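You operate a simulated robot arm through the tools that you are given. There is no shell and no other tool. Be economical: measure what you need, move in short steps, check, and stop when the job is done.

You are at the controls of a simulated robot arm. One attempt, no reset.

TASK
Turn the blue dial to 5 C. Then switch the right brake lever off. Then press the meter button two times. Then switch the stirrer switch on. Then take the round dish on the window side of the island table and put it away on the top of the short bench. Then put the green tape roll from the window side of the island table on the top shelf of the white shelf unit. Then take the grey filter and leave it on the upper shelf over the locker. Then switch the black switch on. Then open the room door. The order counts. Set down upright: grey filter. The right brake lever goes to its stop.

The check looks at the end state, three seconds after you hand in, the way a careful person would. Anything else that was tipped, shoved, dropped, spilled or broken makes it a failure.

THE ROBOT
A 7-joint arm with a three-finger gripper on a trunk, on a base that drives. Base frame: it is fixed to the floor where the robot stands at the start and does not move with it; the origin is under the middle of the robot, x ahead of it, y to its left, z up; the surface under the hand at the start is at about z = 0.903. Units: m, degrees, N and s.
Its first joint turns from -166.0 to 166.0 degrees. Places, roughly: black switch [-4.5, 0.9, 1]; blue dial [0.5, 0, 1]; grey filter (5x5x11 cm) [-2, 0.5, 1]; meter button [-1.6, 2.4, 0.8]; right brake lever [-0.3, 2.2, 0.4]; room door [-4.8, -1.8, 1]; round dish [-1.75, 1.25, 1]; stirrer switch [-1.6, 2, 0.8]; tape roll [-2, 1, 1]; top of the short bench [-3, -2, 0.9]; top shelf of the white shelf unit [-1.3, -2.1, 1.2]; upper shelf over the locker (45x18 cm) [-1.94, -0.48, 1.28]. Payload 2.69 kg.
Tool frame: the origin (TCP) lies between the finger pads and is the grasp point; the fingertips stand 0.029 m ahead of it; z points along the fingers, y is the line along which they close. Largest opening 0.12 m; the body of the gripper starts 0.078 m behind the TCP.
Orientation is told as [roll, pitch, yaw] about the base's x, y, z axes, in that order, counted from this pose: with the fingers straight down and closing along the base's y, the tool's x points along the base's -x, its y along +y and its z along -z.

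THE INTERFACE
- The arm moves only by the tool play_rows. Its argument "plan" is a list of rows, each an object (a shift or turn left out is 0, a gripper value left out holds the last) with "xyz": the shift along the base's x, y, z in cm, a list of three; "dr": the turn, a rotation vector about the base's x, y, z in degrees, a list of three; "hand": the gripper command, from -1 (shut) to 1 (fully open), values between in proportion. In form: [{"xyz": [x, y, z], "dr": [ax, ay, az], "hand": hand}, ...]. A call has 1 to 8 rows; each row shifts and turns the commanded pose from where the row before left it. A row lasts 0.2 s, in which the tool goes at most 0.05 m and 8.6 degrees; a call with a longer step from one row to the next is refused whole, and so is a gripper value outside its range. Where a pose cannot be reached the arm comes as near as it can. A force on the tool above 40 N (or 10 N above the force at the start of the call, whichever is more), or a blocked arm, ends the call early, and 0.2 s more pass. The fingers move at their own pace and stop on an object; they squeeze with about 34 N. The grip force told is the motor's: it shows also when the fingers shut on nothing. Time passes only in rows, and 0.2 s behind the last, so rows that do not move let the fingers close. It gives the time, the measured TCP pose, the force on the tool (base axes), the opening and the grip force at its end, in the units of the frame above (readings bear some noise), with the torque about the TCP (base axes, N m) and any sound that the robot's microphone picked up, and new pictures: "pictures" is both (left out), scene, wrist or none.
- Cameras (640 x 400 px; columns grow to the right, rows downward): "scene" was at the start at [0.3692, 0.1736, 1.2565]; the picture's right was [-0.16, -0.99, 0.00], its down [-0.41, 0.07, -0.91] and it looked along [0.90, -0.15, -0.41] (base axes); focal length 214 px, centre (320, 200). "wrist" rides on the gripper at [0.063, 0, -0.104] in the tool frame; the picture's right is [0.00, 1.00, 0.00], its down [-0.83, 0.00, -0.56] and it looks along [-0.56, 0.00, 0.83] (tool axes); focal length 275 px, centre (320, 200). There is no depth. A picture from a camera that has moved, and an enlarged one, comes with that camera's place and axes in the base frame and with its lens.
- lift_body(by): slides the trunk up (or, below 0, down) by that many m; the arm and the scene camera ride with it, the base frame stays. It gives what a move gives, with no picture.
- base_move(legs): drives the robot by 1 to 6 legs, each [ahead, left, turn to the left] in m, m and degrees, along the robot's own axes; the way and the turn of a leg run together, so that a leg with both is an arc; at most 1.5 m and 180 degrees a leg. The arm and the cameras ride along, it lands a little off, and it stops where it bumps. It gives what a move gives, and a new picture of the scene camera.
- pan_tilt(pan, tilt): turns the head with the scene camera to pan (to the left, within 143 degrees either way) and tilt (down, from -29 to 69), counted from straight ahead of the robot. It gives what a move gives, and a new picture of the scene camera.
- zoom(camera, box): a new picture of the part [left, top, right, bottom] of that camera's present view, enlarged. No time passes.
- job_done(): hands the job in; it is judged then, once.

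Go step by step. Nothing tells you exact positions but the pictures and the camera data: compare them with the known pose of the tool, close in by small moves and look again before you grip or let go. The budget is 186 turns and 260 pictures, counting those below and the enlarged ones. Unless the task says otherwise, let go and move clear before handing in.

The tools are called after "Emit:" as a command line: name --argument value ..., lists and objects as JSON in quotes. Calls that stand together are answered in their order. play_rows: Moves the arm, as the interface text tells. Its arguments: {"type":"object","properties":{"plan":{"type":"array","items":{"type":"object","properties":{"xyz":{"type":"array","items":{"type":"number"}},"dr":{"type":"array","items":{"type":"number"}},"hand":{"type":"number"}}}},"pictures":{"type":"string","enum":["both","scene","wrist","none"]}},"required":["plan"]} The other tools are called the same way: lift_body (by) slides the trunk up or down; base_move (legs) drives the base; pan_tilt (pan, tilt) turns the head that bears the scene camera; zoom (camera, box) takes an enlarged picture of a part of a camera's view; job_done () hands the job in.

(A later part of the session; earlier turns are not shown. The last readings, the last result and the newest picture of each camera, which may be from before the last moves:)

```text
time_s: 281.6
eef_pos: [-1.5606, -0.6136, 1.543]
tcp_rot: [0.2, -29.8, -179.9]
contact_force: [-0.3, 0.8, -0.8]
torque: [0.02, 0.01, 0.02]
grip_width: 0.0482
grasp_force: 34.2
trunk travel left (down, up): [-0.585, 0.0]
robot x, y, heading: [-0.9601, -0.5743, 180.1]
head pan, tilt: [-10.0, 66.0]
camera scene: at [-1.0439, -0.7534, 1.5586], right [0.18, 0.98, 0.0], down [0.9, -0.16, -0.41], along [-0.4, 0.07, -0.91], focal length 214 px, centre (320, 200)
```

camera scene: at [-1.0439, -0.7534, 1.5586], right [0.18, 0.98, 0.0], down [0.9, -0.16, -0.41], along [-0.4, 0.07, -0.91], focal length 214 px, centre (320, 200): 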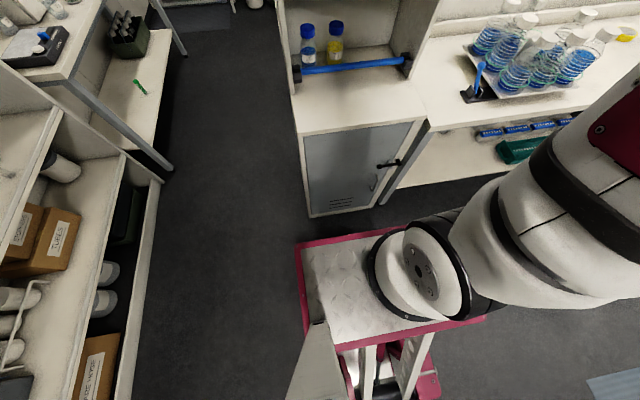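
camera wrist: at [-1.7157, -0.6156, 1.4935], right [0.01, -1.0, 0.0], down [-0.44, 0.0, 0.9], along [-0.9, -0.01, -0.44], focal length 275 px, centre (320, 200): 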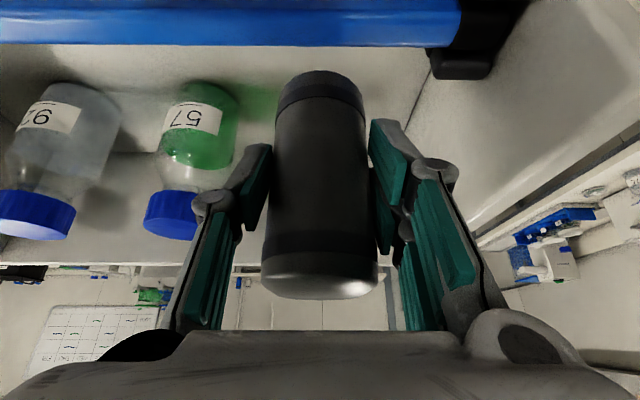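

The base still has over 15 cm of clearance to the locker, so I can simply drive 10 cm closer.

Emit:
base_move --legs '[[0.1, 0, 0]]'

Emit:
pan_tilt --pan 0 --tilt 30

Emit:
play_rows --plan '[{"xyz": [-4, 0, -1]}, {"xyz": [-4, 0, -1]}, {"xyz": [-4, -0.5, -1]}, {"xyz": [-4, -0.5, -1]}, {"xyz": [-3, 0, -1]}, {"xyz": [-3, 0, -1]}]'

```text
time_s: 282.7
eef_pos: [-1.6631, -0.6129, 1.5427]
tcp_rot: [0.1, -29.8, -179.9]
contact_force: [-0.1, 0.2, -1.9]
torque: [0.02, -0.04, -0.02]
grip_width: 0.0483
grasp_force: 34.7
trunk travel left (down, up): [-0.585, 0.0]
robot x, y, heading: [-1.0615, -0.5749, 179.9]
head pan, tilt: [-10.0, 66.0]
camera scene: at [-1.1449, -0.753, 1.5586], right [0.18, 0.98, 0.0], down [0.9, -0.16, -0.41], along [-0.4, 0.07, -0.91], focal length 214 px, centre (320, 200)
```

scene: 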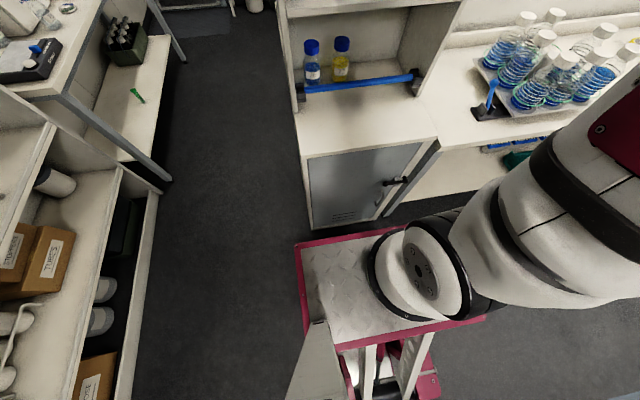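

```text
time_s: 283.8
eef_pos: [-1.6629, -0.6124, 1.5426]
tcp_rot: [0.2, -29.8, -179.8]
contact_force: [-0.6, 0.8, -0.9]
torque: [0.01, -0.02, -0.02]
grip_width: 0.0483
grasp_force: 34.0
trunk travel left (down, up): [-0.585, 0.0]
robot x, y, heading: [-1.0612, -0.5739, 179.9]
head pan, tilt: [0.0, 30.0]
camera scene: at [-1.1769, -0.7632, 1.6072], right [0.0, 1.0, 0.0], down [0.5, 0.0, -0.87], along [-0.87, 0.0, -0.5], focal length 214 px, centre (320, 200)
```

scene: 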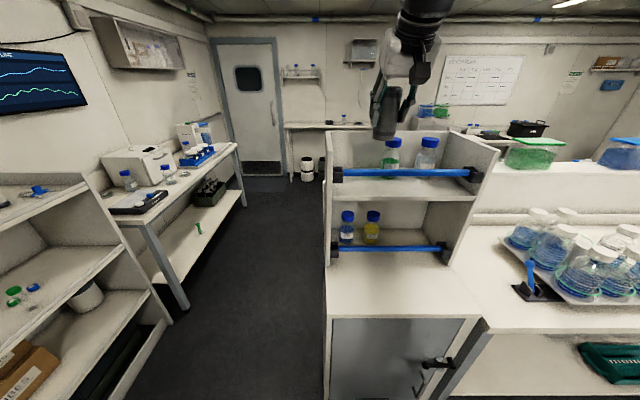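

```text
time_s: 285.2
eef_pos: [-1.883, -0.6229, 1.4819]
tcp_rot: [0.0, -29.8, -179.9]
contact_force: [0.5, -0.9, -0.9]
torque: [0.0, 0.06, 0.0]
grip_width: 0.0483
grasp_force: 34.2
trunk travel left (down, up): [-0.585, 0.0]
robot x, y, heading: [-1.0579, -0.5707, 179.9]
head pan, tilt: [0.0, 30.0]
camera scene: at [-1.1769, -0.7632, 1.6071], right [0.0, 1.0, 0.0], down [0.5, 0.0, -0.87], along [-0.87, 0.0, -0.5], focal length 214 px, centre (320, 200)
camera wrist: at [-1.7769, -0.6231, 1.5422], right [0.01, -1.0, 0.0], down [-0.45, 0.0, 0.9], along [-0.9, -0.01, -0.45], focal length 275 px, centre (320, 200)
```

scene: 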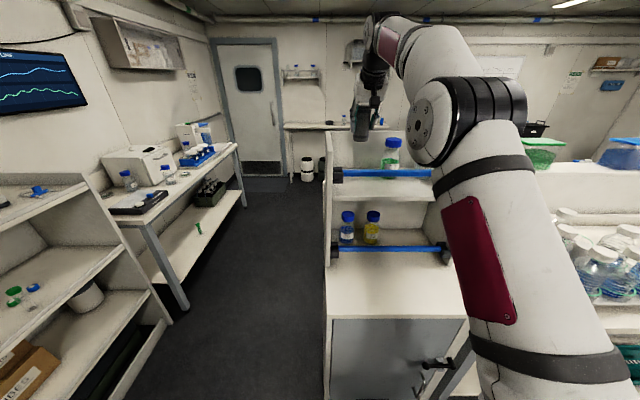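
wrist: 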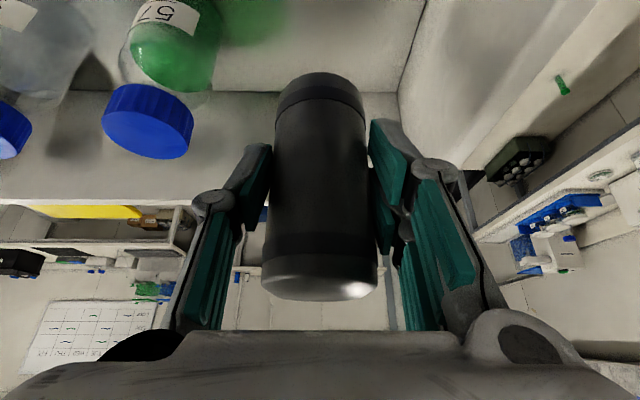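

Clear all round. I'll go a little deeper and descend.

Emit:
play_rows --plan '[{"xyz": [-2.5, -0.4, -2]}, {"xyz": [-2.5, 0, -3]}, {"xyz": [0, 0, -3]}, {"xyz": [0, 0, -3]}]'

Emit:
zoom --camera "scene" --box '[310, 90, 450, 210]'

```text
time_s: 286.2
eef_pos: [-1.9273, -0.6267, 1.3696]
tcp_rot: [0.1, -29.8, -179.9]
contact_force: [-0.1, -0.7, -1.2]
torque: [0.04, 0.01, 0.0]
grip_width: 0.0483
grasp_force: 33.7
out of reach, approached as far as the arm can: row 2
trunk travel left (down, up): [-0.585, 0.0]
robot x, y, heading: [-1.0626, -0.5742, 180.0]
head pan, tilt: [0.0, 30.0]
camera scene: at [-1.177, -0.7632, 1.6072], right [0.0, 1.0, 0.0], down [0.5, 0.0, -0.87], along [-0.87, 0.0, -0.5], focal length 214 px, centre (320, 200)
camera wrist: at [-1.8219, -0.6261, 1.4297], right [0.01, -1.0, 0.0], down [-0.45, 0.0, 0.9], along [-0.9, -0.01, -0.45], focal length 275 px, centre (320, 200)
```

scene: 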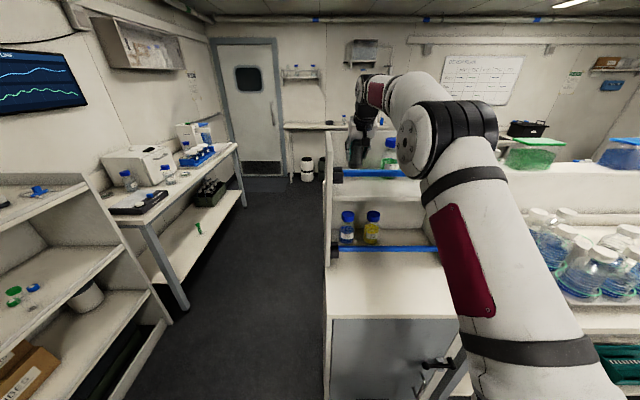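
wrist: 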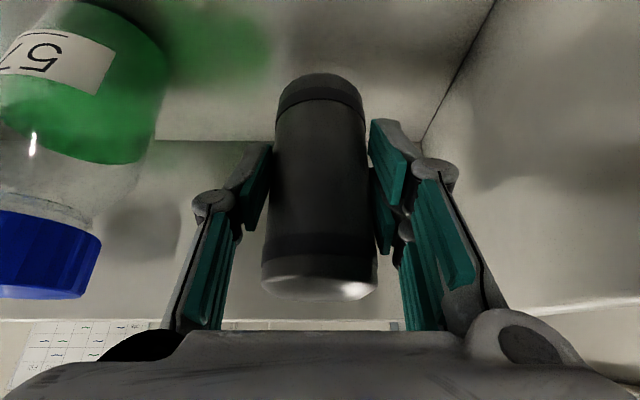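

```text
3.33 times, centred on (380, 150) of scene
camera zoom: at [-1.177, -0.7632, 1.6072], right [0.0, 1.0, 0.0], down [0.5, 0.0, -0.87], along [-0.87, 0.0, -0.5], focal length 715 px, centre (120, 367)
```

zoom: 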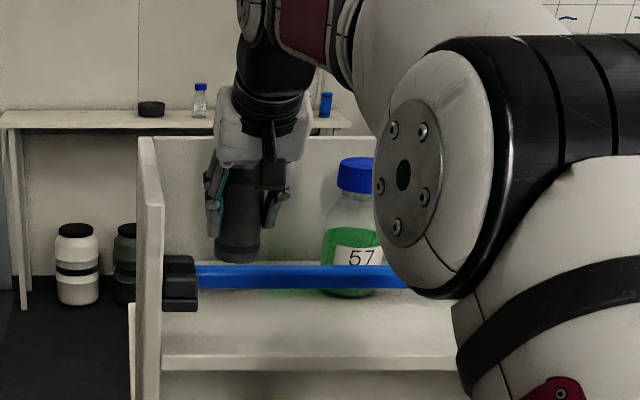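

Emit:
play_rows --plan '[{"xyz": [0, 0, -1.5]}, {"xyz": [0, 0, -0.6]}, {"xyz": [0, 0, -0.4]}, {"xyz": [0, 0, -0.4]}, {}]'

```text
time_s: 287.4
eef_pos: [-1.9288, -0.6258, 1.3403]
tcp_rot: [0.1, -29.8, -179.9]
contact_force: [0.3, 0.3, -1.8]
torque: [0.02, -0.04, 0.0]
grip_width: 0.0484
grasp_force: 34.0
trunk travel left (down, up): [-0.585, 0.0]
robot x, y, heading: [-1.0612, -0.5705, 180.0]
head pan, tilt: [0.0, 30.0]
camera scene: at [-1.177, -0.7633, 1.6072], right [0.0, 1.0, 0.0], down [0.5, 0.0, -0.87], along [-0.87, 0.0, -0.5], focal length 214 px, centre (320, 200)
camera wrist: at [-1.8217, -0.6258, 1.4004], right [0.01, -1.0, 0.0], down [-0.45, 0.0, 0.9], along [-0.9, -0.01, -0.45], focal length 275 px, centre (320, 200)
```

scene: 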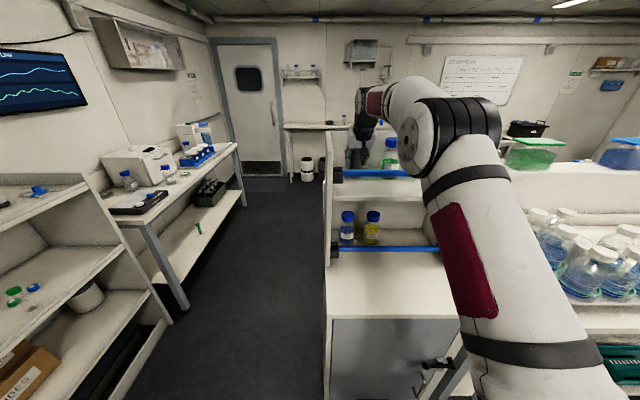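
wrist: 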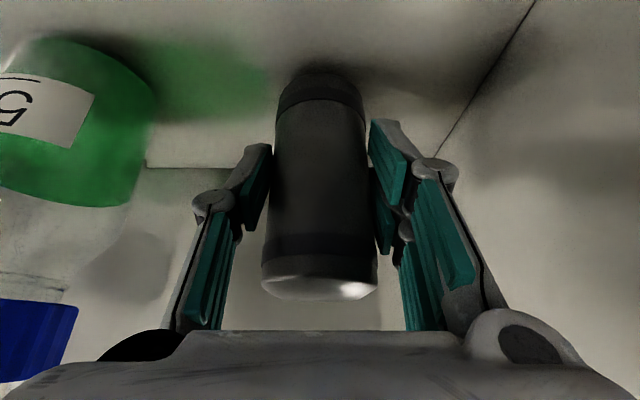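

Not in contact yet; I'll continue in small steps.

Emit:
play_rows --plan '[{"xyz": [0, 0, -0.3]}, {"xyz": [0, 0, -0.3]}, {}]' --pictures "none"

Emit:
play_rows --plan '[{"xyz": [0, 0, -0.3]}, {}]' --pictures "wrist"

```text
time_s: 288.2
eef_pos: [-1.9293, -0.6262, 1.3366]
tcp_rot: [0.1, -29.8, -179.9]
contact_force: [0.4, -0.4, -1.1]
torque: [0.04, -0.01, -0.02]
grip_width: 0.0483
grasp_force: 34.1
trunk travel left (down, up): [-0.585, 0.0]
robot x, y, heading: [-1.0614, -0.5749, 179.6]
head pan, tilt: [0.0, 30.0]
```

```text
time_s: 288.8
eef_pos: [-1.9281, -0.6252, 1.3344]
tcp_rot: [0.1, -29.8, -179.9]
contact_force: [0.1, -1.8, 6.4]
torque: [0.12, 0.13, 0.02]
grip_width: 0.0483
grasp_force: 33.8
trunk travel left (down, up): [-0.585, 0.0]
robot x, y, heading: [-1.0608, -0.5746, 179.7]
head pan, tilt: [0.0, 30.0]
camera wrist: at [-1.8219, -0.6254, 1.393], right [0.01, -1.0, 0.0], down [-0.44, 0.0, 0.9], along [-0.9, -0.01, -0.44], focal length 275 px, centre (320, 200)
```

wrist: 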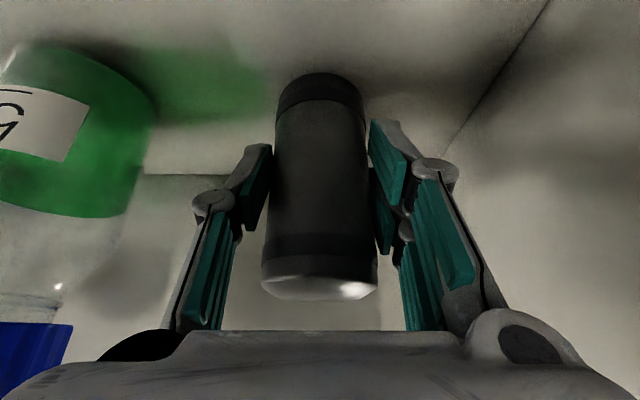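

Contact. I'll open gently and withdraw along the tool axis.

Emit:
play_rows --plan '[{"hand": -0.1}, {"hand": 0.1}, {}, {"xyz": [0.5, 0, 0.9]}, {"xyz": [1.5, 0, 2.6]}, {"xyz": [2, 0, 3.5]}, {"xyz": [2, 0, 3.5]}, {"xyz": [2, 0, 3.5]}]'

```text
time_s: 290.6
eef_pos: [-1.8455, -0.6254, 1.4716]
tcp_rot: [0.2, -29.8, -180.0]
contact_force: [0.3, -0.3, 0.1]
torque: [0.01, -0.02, 0.01]
grip_width: 0.0663
grasp_force: 0.0
trunk travel left (down, up): [-0.585, 0.0]
robot x, y, heading: [-1.0577, -0.5691, 179.6]
head pan, tilt: [0.0, 30.0]
camera scene: at [-1.177, -0.7633, 1.6073], right [0.0, 1.0, 0.0], down [0.5, 0.0, -0.87], along [-0.87, 0.0, -0.5], focal length 214 px, centre (320, 200)
camera wrist: at [-1.7402, -0.6253, 1.5318], right [0.01, -1.0, 0.0], down [-0.45, 0.0, 0.9], along [-0.9, -0.01, -0.45], focal length 275 px, centre (320, 200)
```

scene: 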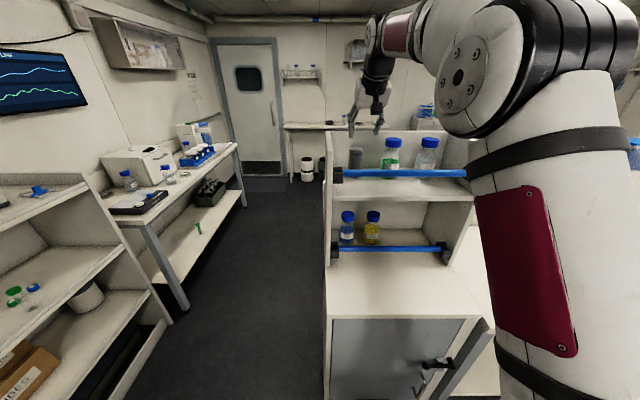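
wrist: 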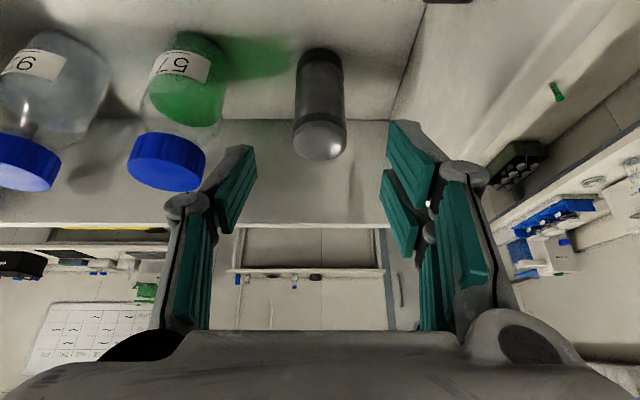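

The filter stands upright on the upper shelf. I'll retract, lower the trunk, and head for the black switch on the far side.

Emit:
play_rows --plan '[{"xyz": [4.5, 0, 1]}, {"xyz": [4.5, 0, 1]}, {"xyz": [4.5, 0, 1]}, {"xyz": [4.5, 0, 0]}, {"xyz": [4.5, 0, 0]}]' --pictures "none"

Emit:
base_move --legs '[[-0.4, 0, 0], [0, 0.65, 0]]'

Emit:
lift_body --by -0.3

Emit:
pan_tilt --pan 0 --tilt 25

```text
time_s: 291.8
eef_pos: [-1.6217, -0.6252, 1.5003]
tcp_rot: [0.1, -29.8, -179.9]
contact_force: [-0.3, 0.3, 0.2]
torque: [0.02, -0.01, 0.01]
grip_width: 0.0664
grasp_force: 0.0
trunk travel left (down, up): [-0.585, 0.0]
robot x, y, heading: [-1.0562, -0.5738, 179.7]
head pan, tilt: [0.0, 30.0]
```

```text
time_s: 297.4
eef_pos: [-1.2295, -1.2681, 1.5009]
tcp_rot: [0.1, -29.9, 179.4]
contact_force: [-0.9, -0.5, 0.6]
torque: [0.0, 0.0, 0.0]
grip_width: 0.0659
grasp_force: 0.0
trunk travel left (down, up): [-0.585, 0.0]
robot x, y, heading: [-0.6652, -1.2248, 179.3]
head pan, tilt: [0.0, 30.0]
camera scene: at [-0.7866, -1.4119, 1.6073], right [0.02, 1.0, 0.0], down [0.5, -0.01, -0.87], along [-0.87, 0.01, -0.5], focal length 214 px, centre (320, 200)
```

scene: 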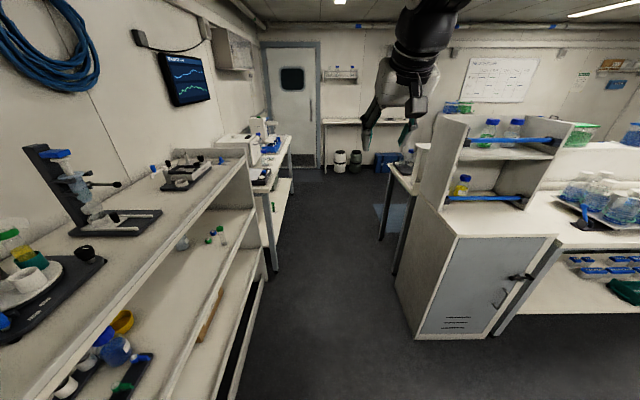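

```text
time_s: 300.4
eef_pos: [-1.2306, -1.2679, 1.2012]
tcp_rot: [0.1, -29.7, 179.4]
contact_force: [-0.2, 0.3, 0.7]
torque: [0.0, 0.02, -0.01]
grip_width: 0.0662
grasp_force: 0.0
trunk travel left (down, up): [-0.285, 0.3]
robot x, y, heading: [-0.6659, -1.2239, 179.2]
head pan, tilt: [0.0, 30.0]
```

```text
time_s: 301.1
eef_pos: [-1.2304, -1.2681, 1.2007]
tcp_rot: [0.1, -29.8, 179.4]
contact_force: [0.2, -0.6, -0.1]
torque: [-0.04, -0.01, 0.02]
grip_width: 0.0659
grasp_force: 0.0
trunk travel left (down, up): [-0.285, 0.3]
robot x, y, heading: [-0.6664, -1.2228, 179.0]
head pan, tilt: [0.0, 25.0]
camera scene: at [-1.0251, -1.4083, 1.3159], right [0.02, 1.0, 0.0], down [0.42, -0.01, -0.91], along [-0.91, 0.01, -0.42], focal length 214 px, centre (320, 200)
```

scene: 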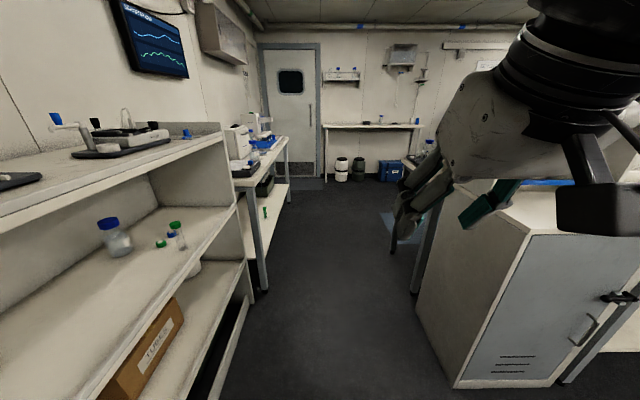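

Emit:
base_move --legs '[[0, 0, 1], [1.4, 0, 0], [1.2, 0, 0]]'

Emit:
pan_tilt --pan -50 --tilt 15

```text
time_s: 314.1
eef_pos: [-3.8315, -1.2931, 1.2015]
tcp_rot: [0.1, -29.8, -179.4]
contact_force: [-0.1, 0.2, -0.8]
torque: [0.03, 0.02, -0.05]
grip_width: 0.0661
grasp_force: 0.0
trunk travel left (down, up): [-0.285, 0.3]
robot x, y, heading: [-3.2724, -1.2328, -179.4]
head pan, tilt: [0.0, 25.0]
camera scene: at [-3.6234, -1.4278, 1.3159], right [-0.01, 1.0, 0.0], down [0.42, 0.0, -0.91], along [-0.91, -0.01, -0.42], focal length 214 px, centre (320, 200)
```

scene: 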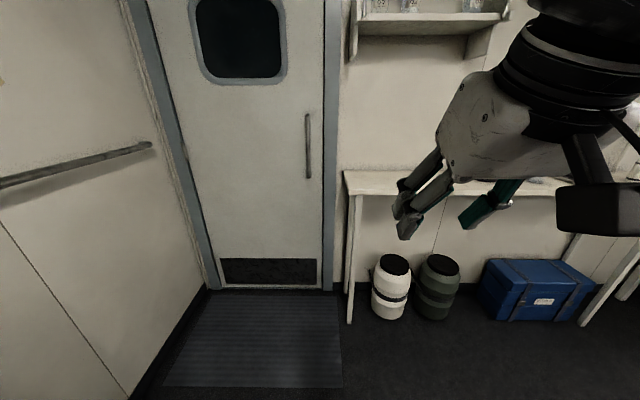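

```text
time_s: 315.3
eef_pos: [-3.8322, -1.2928, 1.2014]
tcp_rot: [0.1, -29.8, -179.2]
contact_force: [0.4, -0.4, 0.1]
torque: [-0.02, 0.0, -0.03]
grip_width: 0.066
grasp_force: 0.1
trunk travel left (down, up): [-0.285, 0.3]
robot x, y, heading: [-3.2679, -1.2312, -179.5]
head pan, tilt: [-50.0, 15.0]
camera scene: at [-3.592, -1.356, 1.3322], right [0.76, 0.65, 0.0], down [0.17, -0.2, -0.97], along [-0.63, 0.73, -0.26], focal length 214 px, centre (320, 200)
```

scene: 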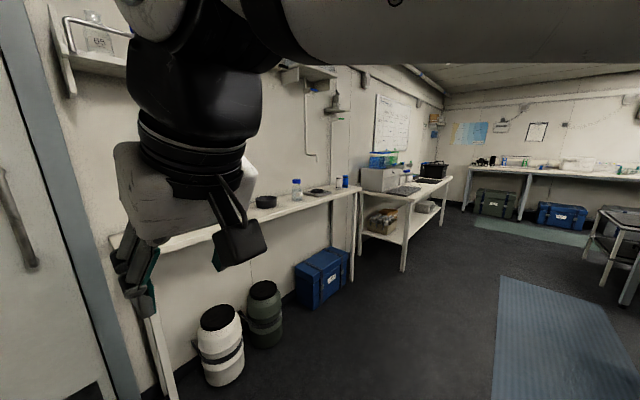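

Emit:
zoom --camera "scene" --box '[340, 140, 460, 230]'

```text
4.44 times, centred on (400, 185) of scene
camera zoom: at [-3.592, -1.356, 1.3322], right [0.76, 0.65, 0.0], down [0.17, -0.2, -0.97], along [-0.63, 0.73, -0.26], focal length 953 px, centre (-36, 267)
```

zoom: 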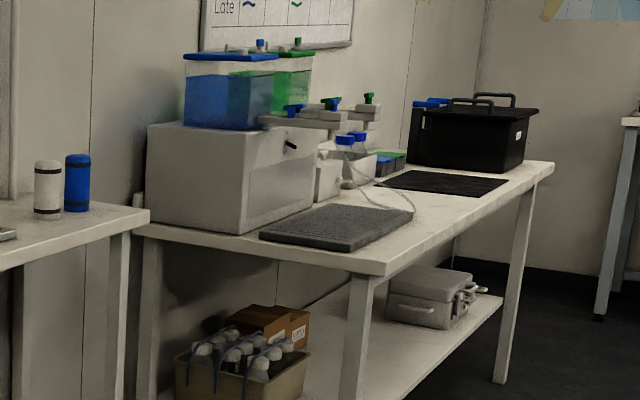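

The black switch is on the front of the white box on the next table. I'll drive there.

Emit:
base_move --legs '[[0.15, 0, -0.5], [0, -1.1, 0], [0, -1.0, 0]]'

Emit:
pan_tilt --pan -5 --tilt 25

```text
time_s: 326.8
eef_pos: [-3.9802, 0.8233, 1.202]
tcp_rot: [0.1, -29.8, -179.6]
contact_force: [0.3, -0.2, -0.7]
torque: [0.0, 0.0, -0.02]
grip_width: 0.066
grasp_force: 0.0
trunk travel left (down, up): [-0.285, 0.3]
robot x, y, heading: [-3.4175, 0.8805, -180.1]
head pan, tilt: [-50.0, 15.0]
camera scene: at [-3.7404, 0.7586, 1.3322], right [0.77, 0.64, 0.0], down [0.17, -0.2, -0.97], along [-0.62, 0.74, -0.26], focal length 214 px, centre (320, 200)
```

scene: 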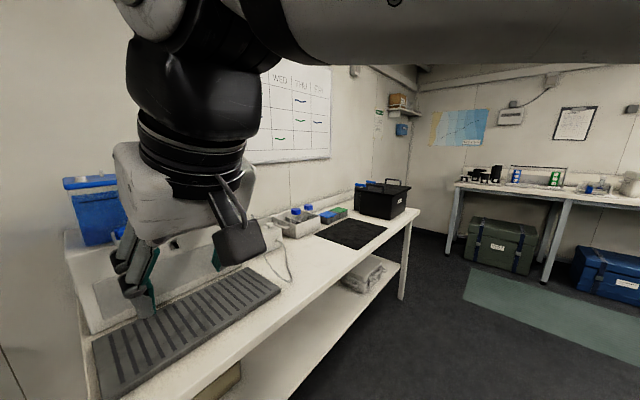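

```text
time_s: 327.9
eef_pos: [-3.979, 0.8226, 1.2005]
tcp_rot: [0.1, -29.8, -179.7]
contact_force: [-0.2, 0.6, -0.5]
torque: [0.01, -0.02, -0.03]
grip_width: 0.0662
grasp_force: 0.1
trunk travel left (down, up): [-0.285, 0.3]
robot x, y, heading: [-3.4167, 0.8777, -179.8]
head pan, tilt: [-5.0, 25.0]
camera scene: at [-3.772, 0.6951, 1.316], right [0.09, 1.0, 0.0], down [0.42, -0.04, -0.91], along [-0.9, 0.08, -0.42], focal length 214 px, centre (320, 200)
```

scene: 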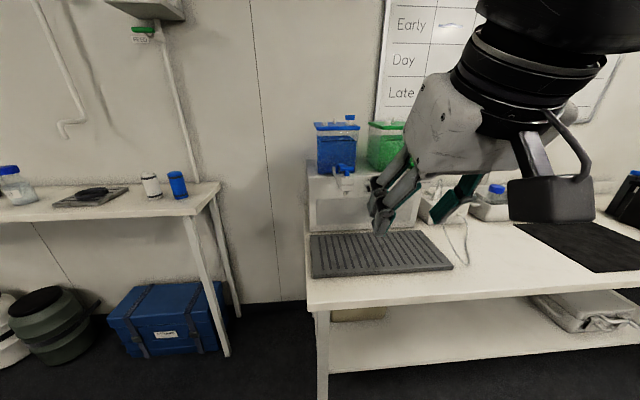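

Emit:
play_rows --plan '[{"xyz": [0, 4.5, 1], "hand": -1}, {"xyz": [0, 4.5, 1]}, {"xyz": [0, 4.5, 1]}, {"xyz": [0, 4.5, 1]}, {"xyz": [0, 4.5, 1]}]' --pictures "scene"

Emit:
zoom --camera "scene" --box '[290, 110, 450, 260]'

```text
time_s: 329.1
eef_pos: [-3.9819, 1.0476, 1.2506]
tcp_rot: [0.1, -29.8, -179.6]
contact_force: [0.0, -0.7, 0.0]
torque: [0.04, -0.01, -0.05]
grip_width: 0.0001
grasp_force: 28.9
trunk travel left (down, up): [-0.285, 0.3]
robot x, y, heading: [-3.4158, 0.8799, -179.8]
head pan, tilt: [-5.0, 25.0]
camera scene: at [-3.772, 0.6948, 1.3159], right [0.09, 1.0, 0.0], down [0.42, -0.04, -0.91], along [-0.9, 0.08, -0.42], focal length 214 px, centre (320, 200)
```

scene: 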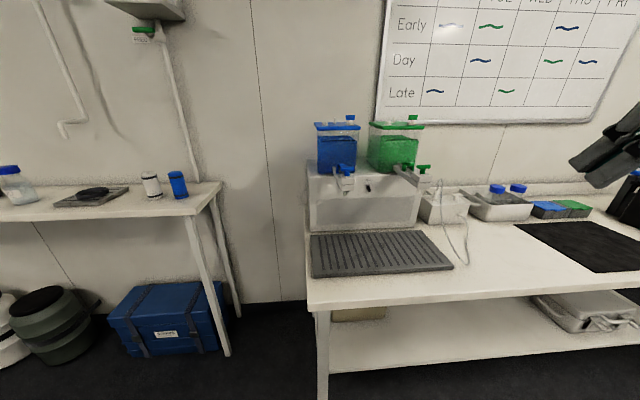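

```text
2.67 times, centred on (370, 185) of scene
camera zoom: at [-3.772, 0.6948, 1.3159], right [0.09, 1.0, 0.0], down [0.42, -0.04, -0.91], along [-0.9, 0.08, -0.42], focal length 572 px, centre (187, 240)
```

zoom: 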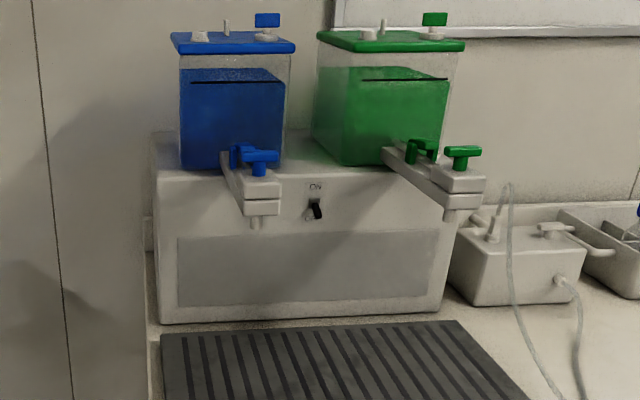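

Emit:
zoom --camera "scene" --box '[350, 170, 400, 205]'

```text
11.43 times, centred on (375, 188) of scene
camera zoom: at [-3.772, 0.6948, 1.3159], right [0.09, 1.0, 0.0], down [0.42, -0.04, -0.91], along [-0.9, 0.08, -0.42], focal length 2451 px, centre (-309, 343)
```

zoom: 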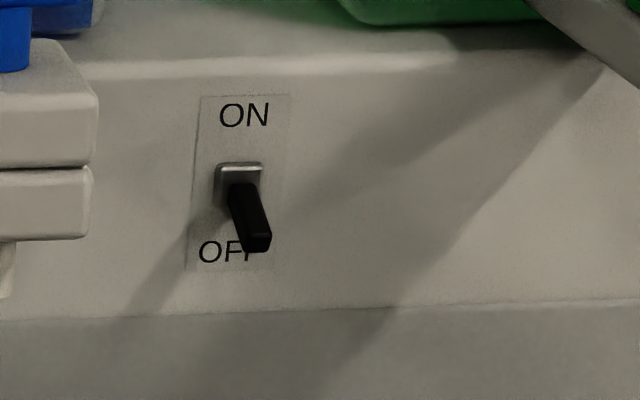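

The toggle is down at OFF; its base is near [-4.508, 0.943, 1.018], and it must be pushed up. I'll bring the tool to horizontal with closed fingers and roll it so it passes between the two spouts.

Emit:
play_rows --plan '[{"xyz": [-4.5, 0, 0]}, {"xyz": [-4.5, 0, 0]}, {"xyz": [-4, 0, 0], "dr": [0, 8, 0]}, {"xyz": [-2, 0, 0], "dr": [0, 8, 0]}, {"dr": [0, 8, 0]}, {"dr": [0, 8, 0]}, {"dr": [0, 8, 0]}, {"dr": [0, 8, 0]}]' --pictures "none"

Emit:
play_rows --plan '[{"dr": [0, 8, 0]}, {"dr": [0, 4, 0]}, {"dr": [8, 0, 0]}, {"dr": [8, 0, 0]}, {"dr": [8, 0, 0]}, {"dr": [8, 0, 0]}, {"dr": [8, 0, 0]}, {"dr": [8, 0, 0]}]' --pictures "wrist"

```text
time_s: 330.9
eef_pos: [-4.1308, 1.0491, 1.251]
tcp_rot: [-1.1, -77.8, -178.4]
contact_force: [-0.1, -0.2, 0.8]
torque: [0.01, -0.04, -0.02]
grip_width: 0.0
grasp_force: 28.6
trunk travel left (down, up): [-0.285, 0.3]
robot x, y, heading: [-3.416, 0.8799, -179.7]
head pan, tilt: [-5.0, 25.0]
```

```text
time_s: 332.7
eef_pos: [-4.1314, 1.0478, 1.2512]
tcp_rot: [-89.6, -41.6, -90.2]
contact_force: [0.0, -1.0, -0.4]
torque: [0.0, 0.01, -0.01]
grip_width: 0.0
grasp_force: 28.1
trunk travel left (down, up): [-0.285, 0.3]
robot x, y, heading: [-3.418, 0.8792, -179.9]
head pan, tilt: [-5.0, 25.0]
camera wrist: at [-4.0259, 1.0961, 1.2103], right [0.0, -0.66, -0.75], down [0.55, -0.62, 0.55], along [-0.83, -0.42, 0.36], focal length 275 px, centre (320, 200)
```

wrist: 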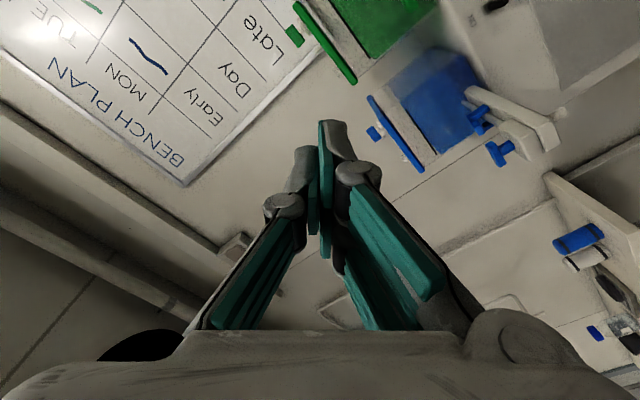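

Emit:
play_rows --plan '[{"dr": [8.4, 0, 0], "xyz": [0, -2, -3.5]}, {"dr": [8.4, 0, 0], "xyz": [0, -2, -3.5]}, {"dr": [8.4, 0, 0], "xyz": [0, -2, -3.5]}, {"dr": [8.4, 0, 0], "xyz": [0, -2, -3.5]}, {"dr": [8.4, 0, 0], "xyz": [0, -2, -3.5]}, {"xyz": [0, -0.5, -4]}, {"xyz": [0, 0, -4]}, {"xyz": [0, 0, -1]}]' --pictures "none"

Emit:
base_move --legs '[[0.15, 0, 0]]'

Emit:
zoom --camera "wrist" --box '[0, 0, 640, 400]'

```text
time_s: 334.5
eef_pos: [-4.2292, 1.0107, 1.0671]
tcp_rot: [-89.6, 0.4, -90.2]
contact_force: [-0.1, -0.6, 0.2]
torque: [0.0, 0.0, -0.01]
grip_width: 0.0001
grasp_force: 29.1
out of reach, approached as far as the arm can: row 2, 3, 4, 5, 6, 7
trunk travel left (down, up): [-0.285, 0.3]
robot x, y, heading: [-3.4184, 0.8803, -180.0]
head pan, tilt: [-5.0, 25.0]
```

```text
time_s: 335.9
eef_pos: [-4.3785, 1.0107, 1.0671]
tcp_rot: [-89.7, 0.2, -90.2]
contact_force: [0.1, -0.5, -0.2]
torque: [-0.03, -0.01, 0.02]
grip_width: 0.0
grasp_force: 28.3
trunk travel left (down, up): [-0.285, 0.3]
robot x, y, heading: [-3.5653, 0.8767, -180.0]
head pan, tilt: [-5.0, 25.0]
camera scene: at [-3.9215, 0.6951, 1.3159], right [0.09, 1.0, 0.0], down [0.42, -0.04, -0.91], along [-0.9, 0.08, -0.42], focal length 214 px, centre (320, 200)
```

scene: 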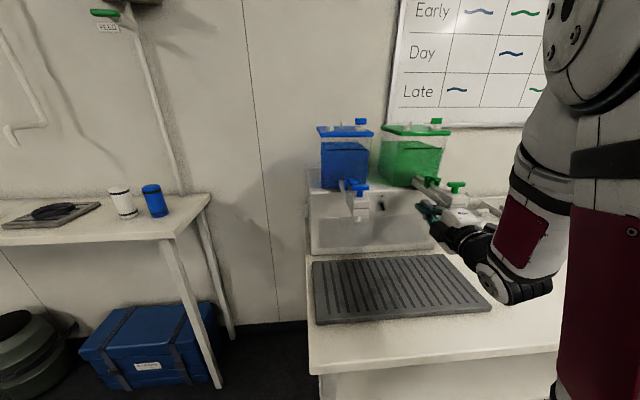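

```text
1.00 times, centred on (320, 200) of wrist (not enlarged: the box is as wide or as high as the picture)
camera zoom: at [-4.2738, 1.0735, 1.0689], right [0.01, 0.01, -1.0], down [0.55, -0.83, 0.0], along [-0.83, -0.55, -0.01], focal length 275 px, centre (320, 200)
```

zoom: 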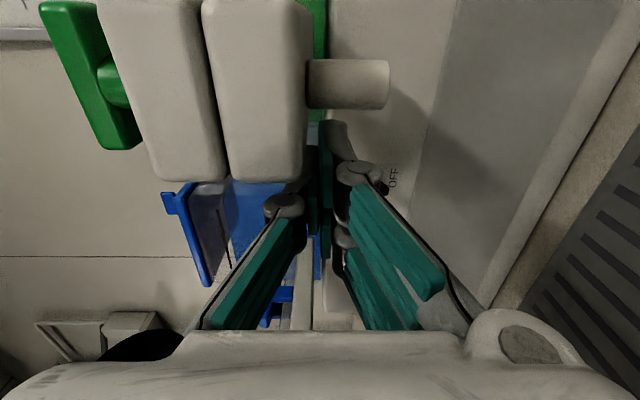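

The arm can't go low enough at this trunk height and the spout is near, so I'll back out and lower the trunk while keeping the hand up.

Emit:
base_move --legs '[[-0.17, 0, 0]]'

Emit:
play_rows --plan '[{"xyz": [1, -2, 3]}, {"xyz": [1, -2, 3]}, {"xyz": [1, -2, 3]}, {"xyz": [0, 0, 3]}]' --pictures "none"

Emit:
lift_body --by -0.19

```text
time_s: 337.3
eef_pos: [-4.2091, 1.0103, 1.0662]
tcp_rot: [-89.6, 0.3, -90.1]
contact_force: [-0.4, -0.6, 0.6]
torque: [0.0, 0.0, 0.02]
grip_width: 0.0001
grasp_force: 28.7
trunk travel left (down, up): [-0.285, 0.3]
robot x, y, heading: [-3.3994, 0.8797, -179.7]
head pan, tilt: [-5.0, 25.0]
camera scene: at [-3.7522, 0.6947, 1.3159], right [0.08, 1.0, 0.0], down [0.42, -0.04, -0.91], along [-0.9, 0.08, -0.42], focal length 214 px, centre (320, 200)
```

scene: 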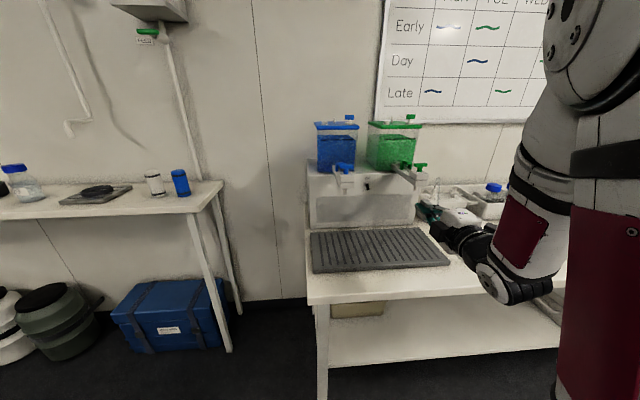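

```text
time_s: 338.3
eef_pos: [-4.1872, 0.9515, 1.1899]
tcp_rot: [-89.6, 0.3, -90.1]
contact_force: [-1.2, -0.1, -0.5]
torque: [0.02, 0.01, 0.02]
grip_width: 0.0
grasp_force: 28.7
out of reach, approached as far as the arm can: row 1
trunk travel left (down, up): [-0.285, 0.3]
robot x, y, heading: [-3.3968, 0.8809, -179.7]
head pan, tilt: [-5.0, 25.0]
```

```text
time_s: 340.4
eef_pos: [-4.1953, 0.9526, 0.9991]
tcp_rot: [-89.6, 0.3, -90.1]
contact_force: [0.9, 0.0, -0.3]
torque: [0.0, -0.01, -0.02]
grip_width: 0.0002
grasp_force: 28.1
trunk travel left (down, up): [-0.095, 0.49]
robot x, y, heading: [-3.3991, 0.8758, -179.7]
head pan, tilt: [-5.0, 25.0]
```

Emit:
play_rows --plan '[{"xyz": [0, -1, -1.9]}, {}]' --pictures "none"

Emit:
base_move --legs '[[0.13, 0, 0]]'

Emit:
zoom --camera "wrist" --box '[160, 0, 480, 200]'

```text
time_s: 341.0
eef_pos: [-4.2066, 0.9464, 0.9912]
tcp_rot: [-89.5, 0.3, -90.1]
contact_force: [-0.2, 0.7, -0.2]
torque: [0.0, -0.01, -0.03]
grip_width: 0.0001
grasp_force: 28.4
out of reach, approached as far as the arm can: row 1
trunk travel left (down, up): [-0.095, 0.49]
robot x, y, heading: [-3.3996, 0.8802, -179.7]
head pan, tilt: [-5.0, 25.0]
```

```text
time_s: 342.3
eef_pos: [-4.3382, 0.9452, 0.991]
tcp_rot: [-89.5, 0.3, -90.0]
contact_force: [-0.2, 0.7, 0.2]
torque: [0.0, 0.02, 0.02]
grip_width: 0.0
grasp_force: 28.7
trunk travel left (down, up): [-0.095, 0.49]
robot x, y, heading: [-3.5276, 0.8776, -179.7]
head pan, tilt: [-5.0, 25.0]
camera scene: at [-3.9228, 0.694, 1.1253], right [0.08, 1.0, 0.0], down [0.42, -0.04, -0.91], along [-0.9, 0.08, -0.42], focal length 214 px, centre (320, 200)
```

scene: 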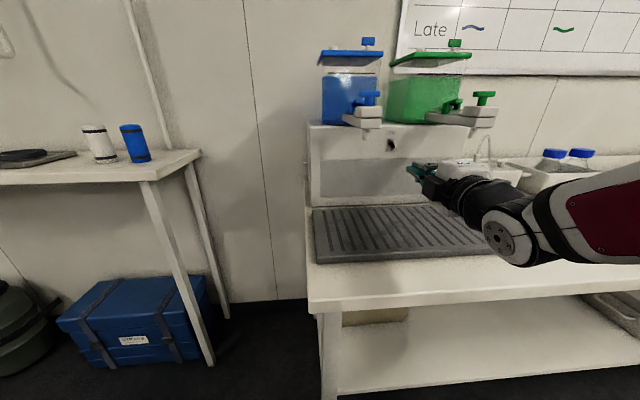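

```text
2.00 times, centred on (320, 100) of wrist
camera zoom: at [-4.2337, 1.008, 0.9929], right [0.01, 0.01, -1.0], down [0.56, -0.83, 0.0], along [-0.83, -0.56, -0.01], focal length 551 px, centre (320, 400)
```

zoom: 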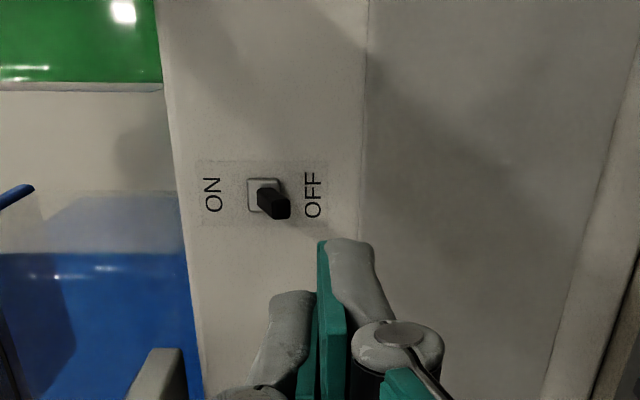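

The lever's tip is near [-4.483, 0.943, 1.008], and my fingertips are just below it. I'll advance slightly lower, then look before lifting.

Emit:
play_rows --plan '[{"xyz": [-4, 0, -0.5]}, {"xyz": [-4, 0, -0.5]}, {"xyz": [-2, 0, 0]}, {}]' --pictures "none"

Emit:
zoom --camera "wrist" --box '[160, 0, 480, 200]'

```text
time_s: 343.3
eef_pos: [-4.4382, 0.9447, 0.9819]
tcp_rot: [-89.4, 0.3, -89.9]
contact_force: [-0.3, 0.2, -0.3]
torque: [0.0, 0.03, -0.01]
grip_width: 0.0
grasp_force: 29.5
trunk travel left (down, up): [-0.095, 0.49]
robot x, y, heading: [-3.5322, 0.8756, -179.7]
head pan, tilt: [-5.0, 25.0]
```

```text
2.00 times, centred on (320, 100) of wrist
camera zoom: at [-4.3341, 1.0071, 0.9832], right [0.01, 0.01, -1.0], down [0.56, -0.83, 0.0], along [-0.83, -0.56, -0.01], focal length 551 px, centre (320, 400)
```

zoom: 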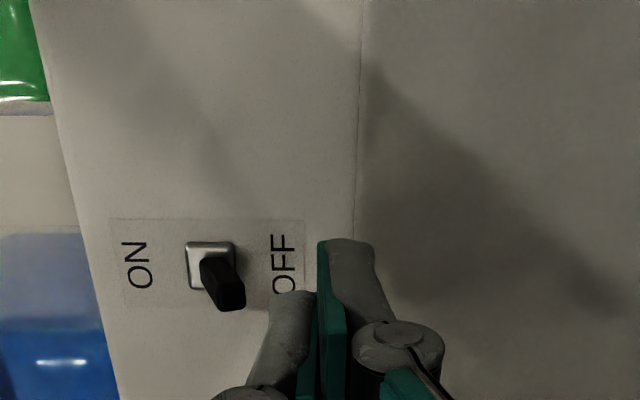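

Emit:
play_rows --plan '[{"xyz": [-2, 0, 0]}, {"xyz": [-1, 0, 0]}, {"xyz": [0, 0, 1]}, {"xyz": [0, 0, 1]}, {"xyz": [0, 0, 1]}, {"xyz": [0, 0, 1]}]' --pictures "none"

Emit:
zoom --camera "wrist" --box '[160, 0, 480, 200]'

```text
time_s: 344.8
eef_pos: [-4.4665, 0.9461, 1.0097]
tcp_rot: [-88.1, 0.3, -90.1]
contact_force: [4.1, -0.1, -5.4]
torque: [0.01, -0.09, -0.01]
grip_width: 0.0
grasp_force: 28.8
trunk travel left (down, up): [-0.095, 0.49]
robot x, y, heading: [-3.5278, 0.879, -180.2]
head pan, tilt: [-5.0, 25.0]
heard: click
stopped in row 6: the force on the tool passed its limit at 42 N (the readings are from after the stop); the commanded pose is now the measured one
```

```text
2.00 times, centred on (320, 100) of wrist
camera zoom: at [-4.3625, 1.0081, 1.0148], right [0.03, 0.01, -1.0], down [0.55, -0.83, 0.01], along [-0.83, -0.55, -0.03], focal length 551 px, centre (320, 400)
```

zoom: 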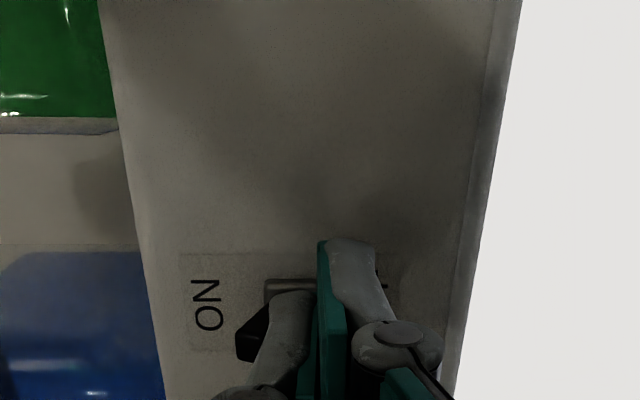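

It clicked and the panel lit up. I'll withdraw straight back and check.

Emit:
play_rows --plan '[{"xyz": [0, 0, -0.4]}, {"xyz": [3, 0, 0]}, {"xyz": [4, 0, 0]}, {"xyz": [4, 0, 0]}]' --pictures "none"

Emit:
zoom --camera "wrist" --box '[160, 0, 480, 200]'

Emit:
base_move --legs '[[-0.12, 0, 0], [0, 1.2, 0], [0, 0.9, 0]]'

```text
time_s: 345.8
eef_pos: [-4.3579, 0.9452, 1.0077]
tcp_rot: [-88.3, 0.3, -90.0]
contact_force: [-0.1, 0.0, 0.8]
torque: [0.02, 0.02, 0.01]
grip_width: 0.0
grasp_force: 28.6
trunk travel left (down, up): [-0.095, 0.49]
robot x, y, heading: [-3.5285, 0.8812, -179.7]
head pan, tilt: [-5.0, 25.0]
```

```text
2.00 times, centred on (320, 100) of wrist
camera zoom: at [-4.2531, 1.0077, 1.0114], right [0.03, 0.01, -1.0], down [0.55, -0.83, 0.01], along [-0.83, -0.55, -0.03], focal length 551 px, centre (320, 400)
```

zoom: 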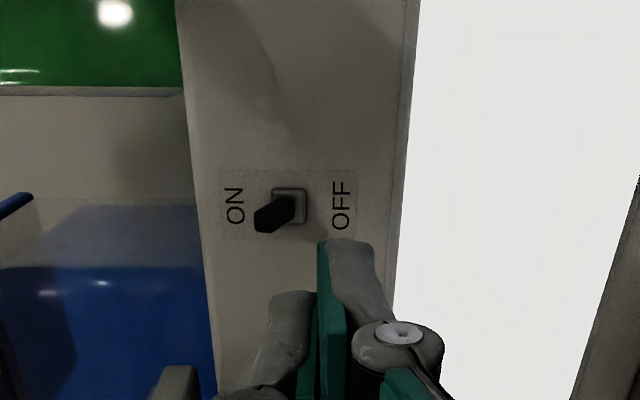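

```text
time_s: 357.2
eef_pos: [-4.2934, -1.1167, 1.0072]
tcp_rot: [-88.2, 0.3, -93.5]
contact_force: [-0.5, 0.7, 0.2]
torque: [0.02, 0.04, 0.01]
grip_width: 0.0001
grasp_force: 28.5
trunk travel left (down, up): [-0.095, 0.49]
robot x, y, heading: [-3.4692, -1.2315, 176.7]
head pan, tilt: [-5.0, 25.0]
camera scene: at [-3.8742, -1.3942, 1.1253], right [0.14, 0.99, 0.0], down [0.42, -0.06, -0.91], along [-0.9, 0.13, -0.42], focal length 214 px, centre (320, 200)
```

scene: 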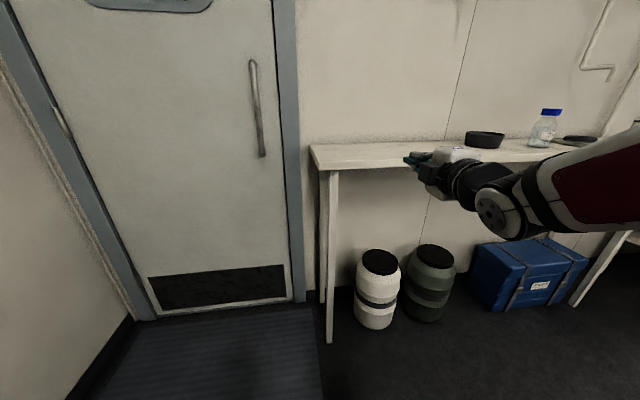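

The switch is on. Now the door: I'll look at its handle and hinges.

Emit:
pan_tilt --pan 10 --tilt 15

Emit:
zoom --camera "scene" --box '[180, 60, 420, 240]'

```text
time_s: 357.9
eef_pos: [-4.2921, -1.1169, 1.0074]
tcp_rot: [-88.3, 0.4, -93.6]
contact_force: [0.3, 0.5, -0.3]
torque: [0.01, 0.01, 0.0]
grip_width: 0.0
grasp_force: 28.5
trunk travel left (down, up): [-0.095, 0.49]
robot x, y, heading: [-3.4714, -1.2364, 176.5]
head pan, tilt: [10.0, 15.0]
camera scene: at [-3.8758, -1.4184, 1.1415], right [-0.12, 0.99, 0.0], down [0.26, 0.03, -0.97], along [-0.96, -0.11, -0.26], focal length 214 px, centre (320, 200)
```

scene: 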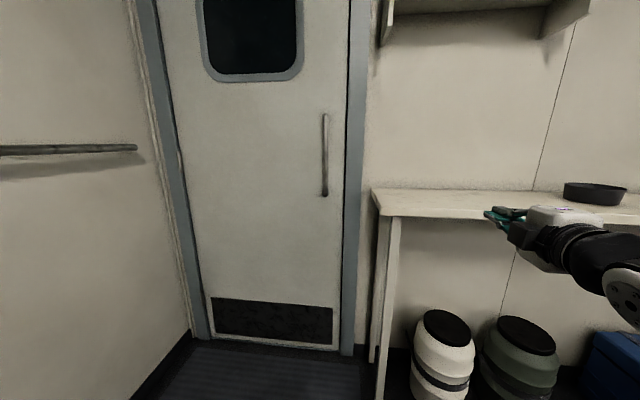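

```text
2.22 times, centred on (300, 150) of scene
camera zoom: at [-3.8758, -1.4184, 1.1415], right [-0.12, 0.99, 0.0], down [0.26, 0.03, -0.97], along [-0.96, -0.11, -0.26], focal length 477 px, centre (364, 311)
```

zoom: 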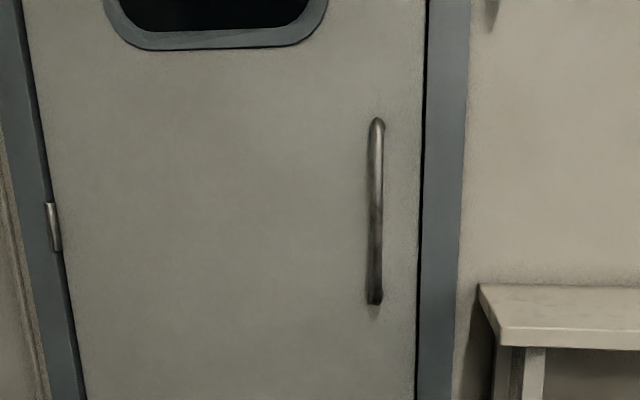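

The hinge shows on this side at the left, so the door pulls toward me by the vertical bar near [-4.755, -1.50, z 0.92–1.25]. I'll turn the grip so it closes sideways, open the fingers and swing the arm left.

Emit:
play_rows --plan '[{"dr": [-8, 0, 0], "xyz": [0, -3, 2]}, {"dr": [-8, 0, 0], "xyz": [0, -3, 2]}, {"dr": [-8, 0, 0], "xyz": [0, -3, 2]}, {"dr": [-8, 0, 0], "xyz": [0, -3, 1]}, {"dr": [-8, 0, 0], "xyz": [0, -3, 0]}, {"dr": [-8, 0, 0], "xyz": [0, -3, 0]}, {"dr": [-8, 0, 0], "xyz": [0, -3, 0]}, {"dr": [-8, 0, 0], "xyz": [0, -3, 0]}]' --pictures "none"

Emit:
play_rows --plan '[{"dr": [-8, 0, 0], "xyz": [0, -3, 0], "hand": 0}, {"dr": [-8, 0, 0], "xyz": [0, -3, 0]}, {"dr": [-8, 0, 0]}, {"dr": [-1, 0, 0]}]' --pictures "none"

Emit:
base_move --legs '[[0, 0, 3.4], [0, -0.23, 0]]'

```text
time_s: 359.9
eef_pos: [-4.316, -1.3252, 1.0534]
tcp_rot: [-69.0, -66.6, -110.7]
contact_force: [-0.6, -1.0, 0.0]
torque: [0.0, -0.01, 0.0]
grip_width: 0.0002
grasp_force: 28.2
trunk travel left (down, up): [-0.095, 0.49]
robot x, y, heading: [-3.4749, -1.2344, 176.8]
head pan, tilt: [10.0, 15.0]
stopped in row 8: the arm was blocked; the commanded pose is now the measured one
```

```text
time_s: 360.9
eef_pos: [-4.3163, -1.3831, 1.0515]
tcp_rot: [23.2, -81.0, 158.5]
contact_force: [0.9, 0.2, -0.2]
torque: [0.01, -0.01, 0.01]
grip_width: 0.0601
grasp_force: 0.1
trunk travel left (down, up): [-0.095, 0.49]
robot x, y, heading: [-3.4697, -1.2316, 176.9]
head pan, tilt: [10.0, 15.0]
```

```text
time_s: 363.1
eef_pos: [-4.3068, -1.2024, 1.052]
tcp_rot: [23.1, -81.2, 162.2]
contact_force: [0.5, 0.2, -0.2]
torque: [-0.01, 0.02, 0.0]
grip_width: 0.06
grasp_force: 0.0
trunk travel left (down, up): [-0.095, 0.49]
robot x, y, heading: [-3.4736, -1.0016, -179.7]
head pan, tilt: [10.0, 15.0]
camera scene: at [-3.8046, -1.2836, 1.1385], right [-0.94, 0.34, 0.0], down [0.1, 0.27, -0.96], along [-0.33, -0.9, -0.29], focal length 214 px, centre (320, 200)
```

scene: 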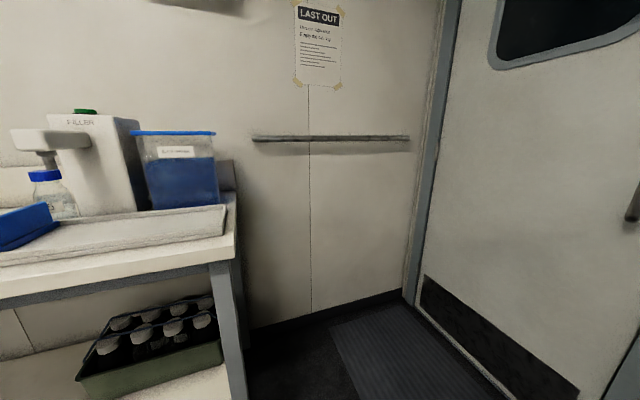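

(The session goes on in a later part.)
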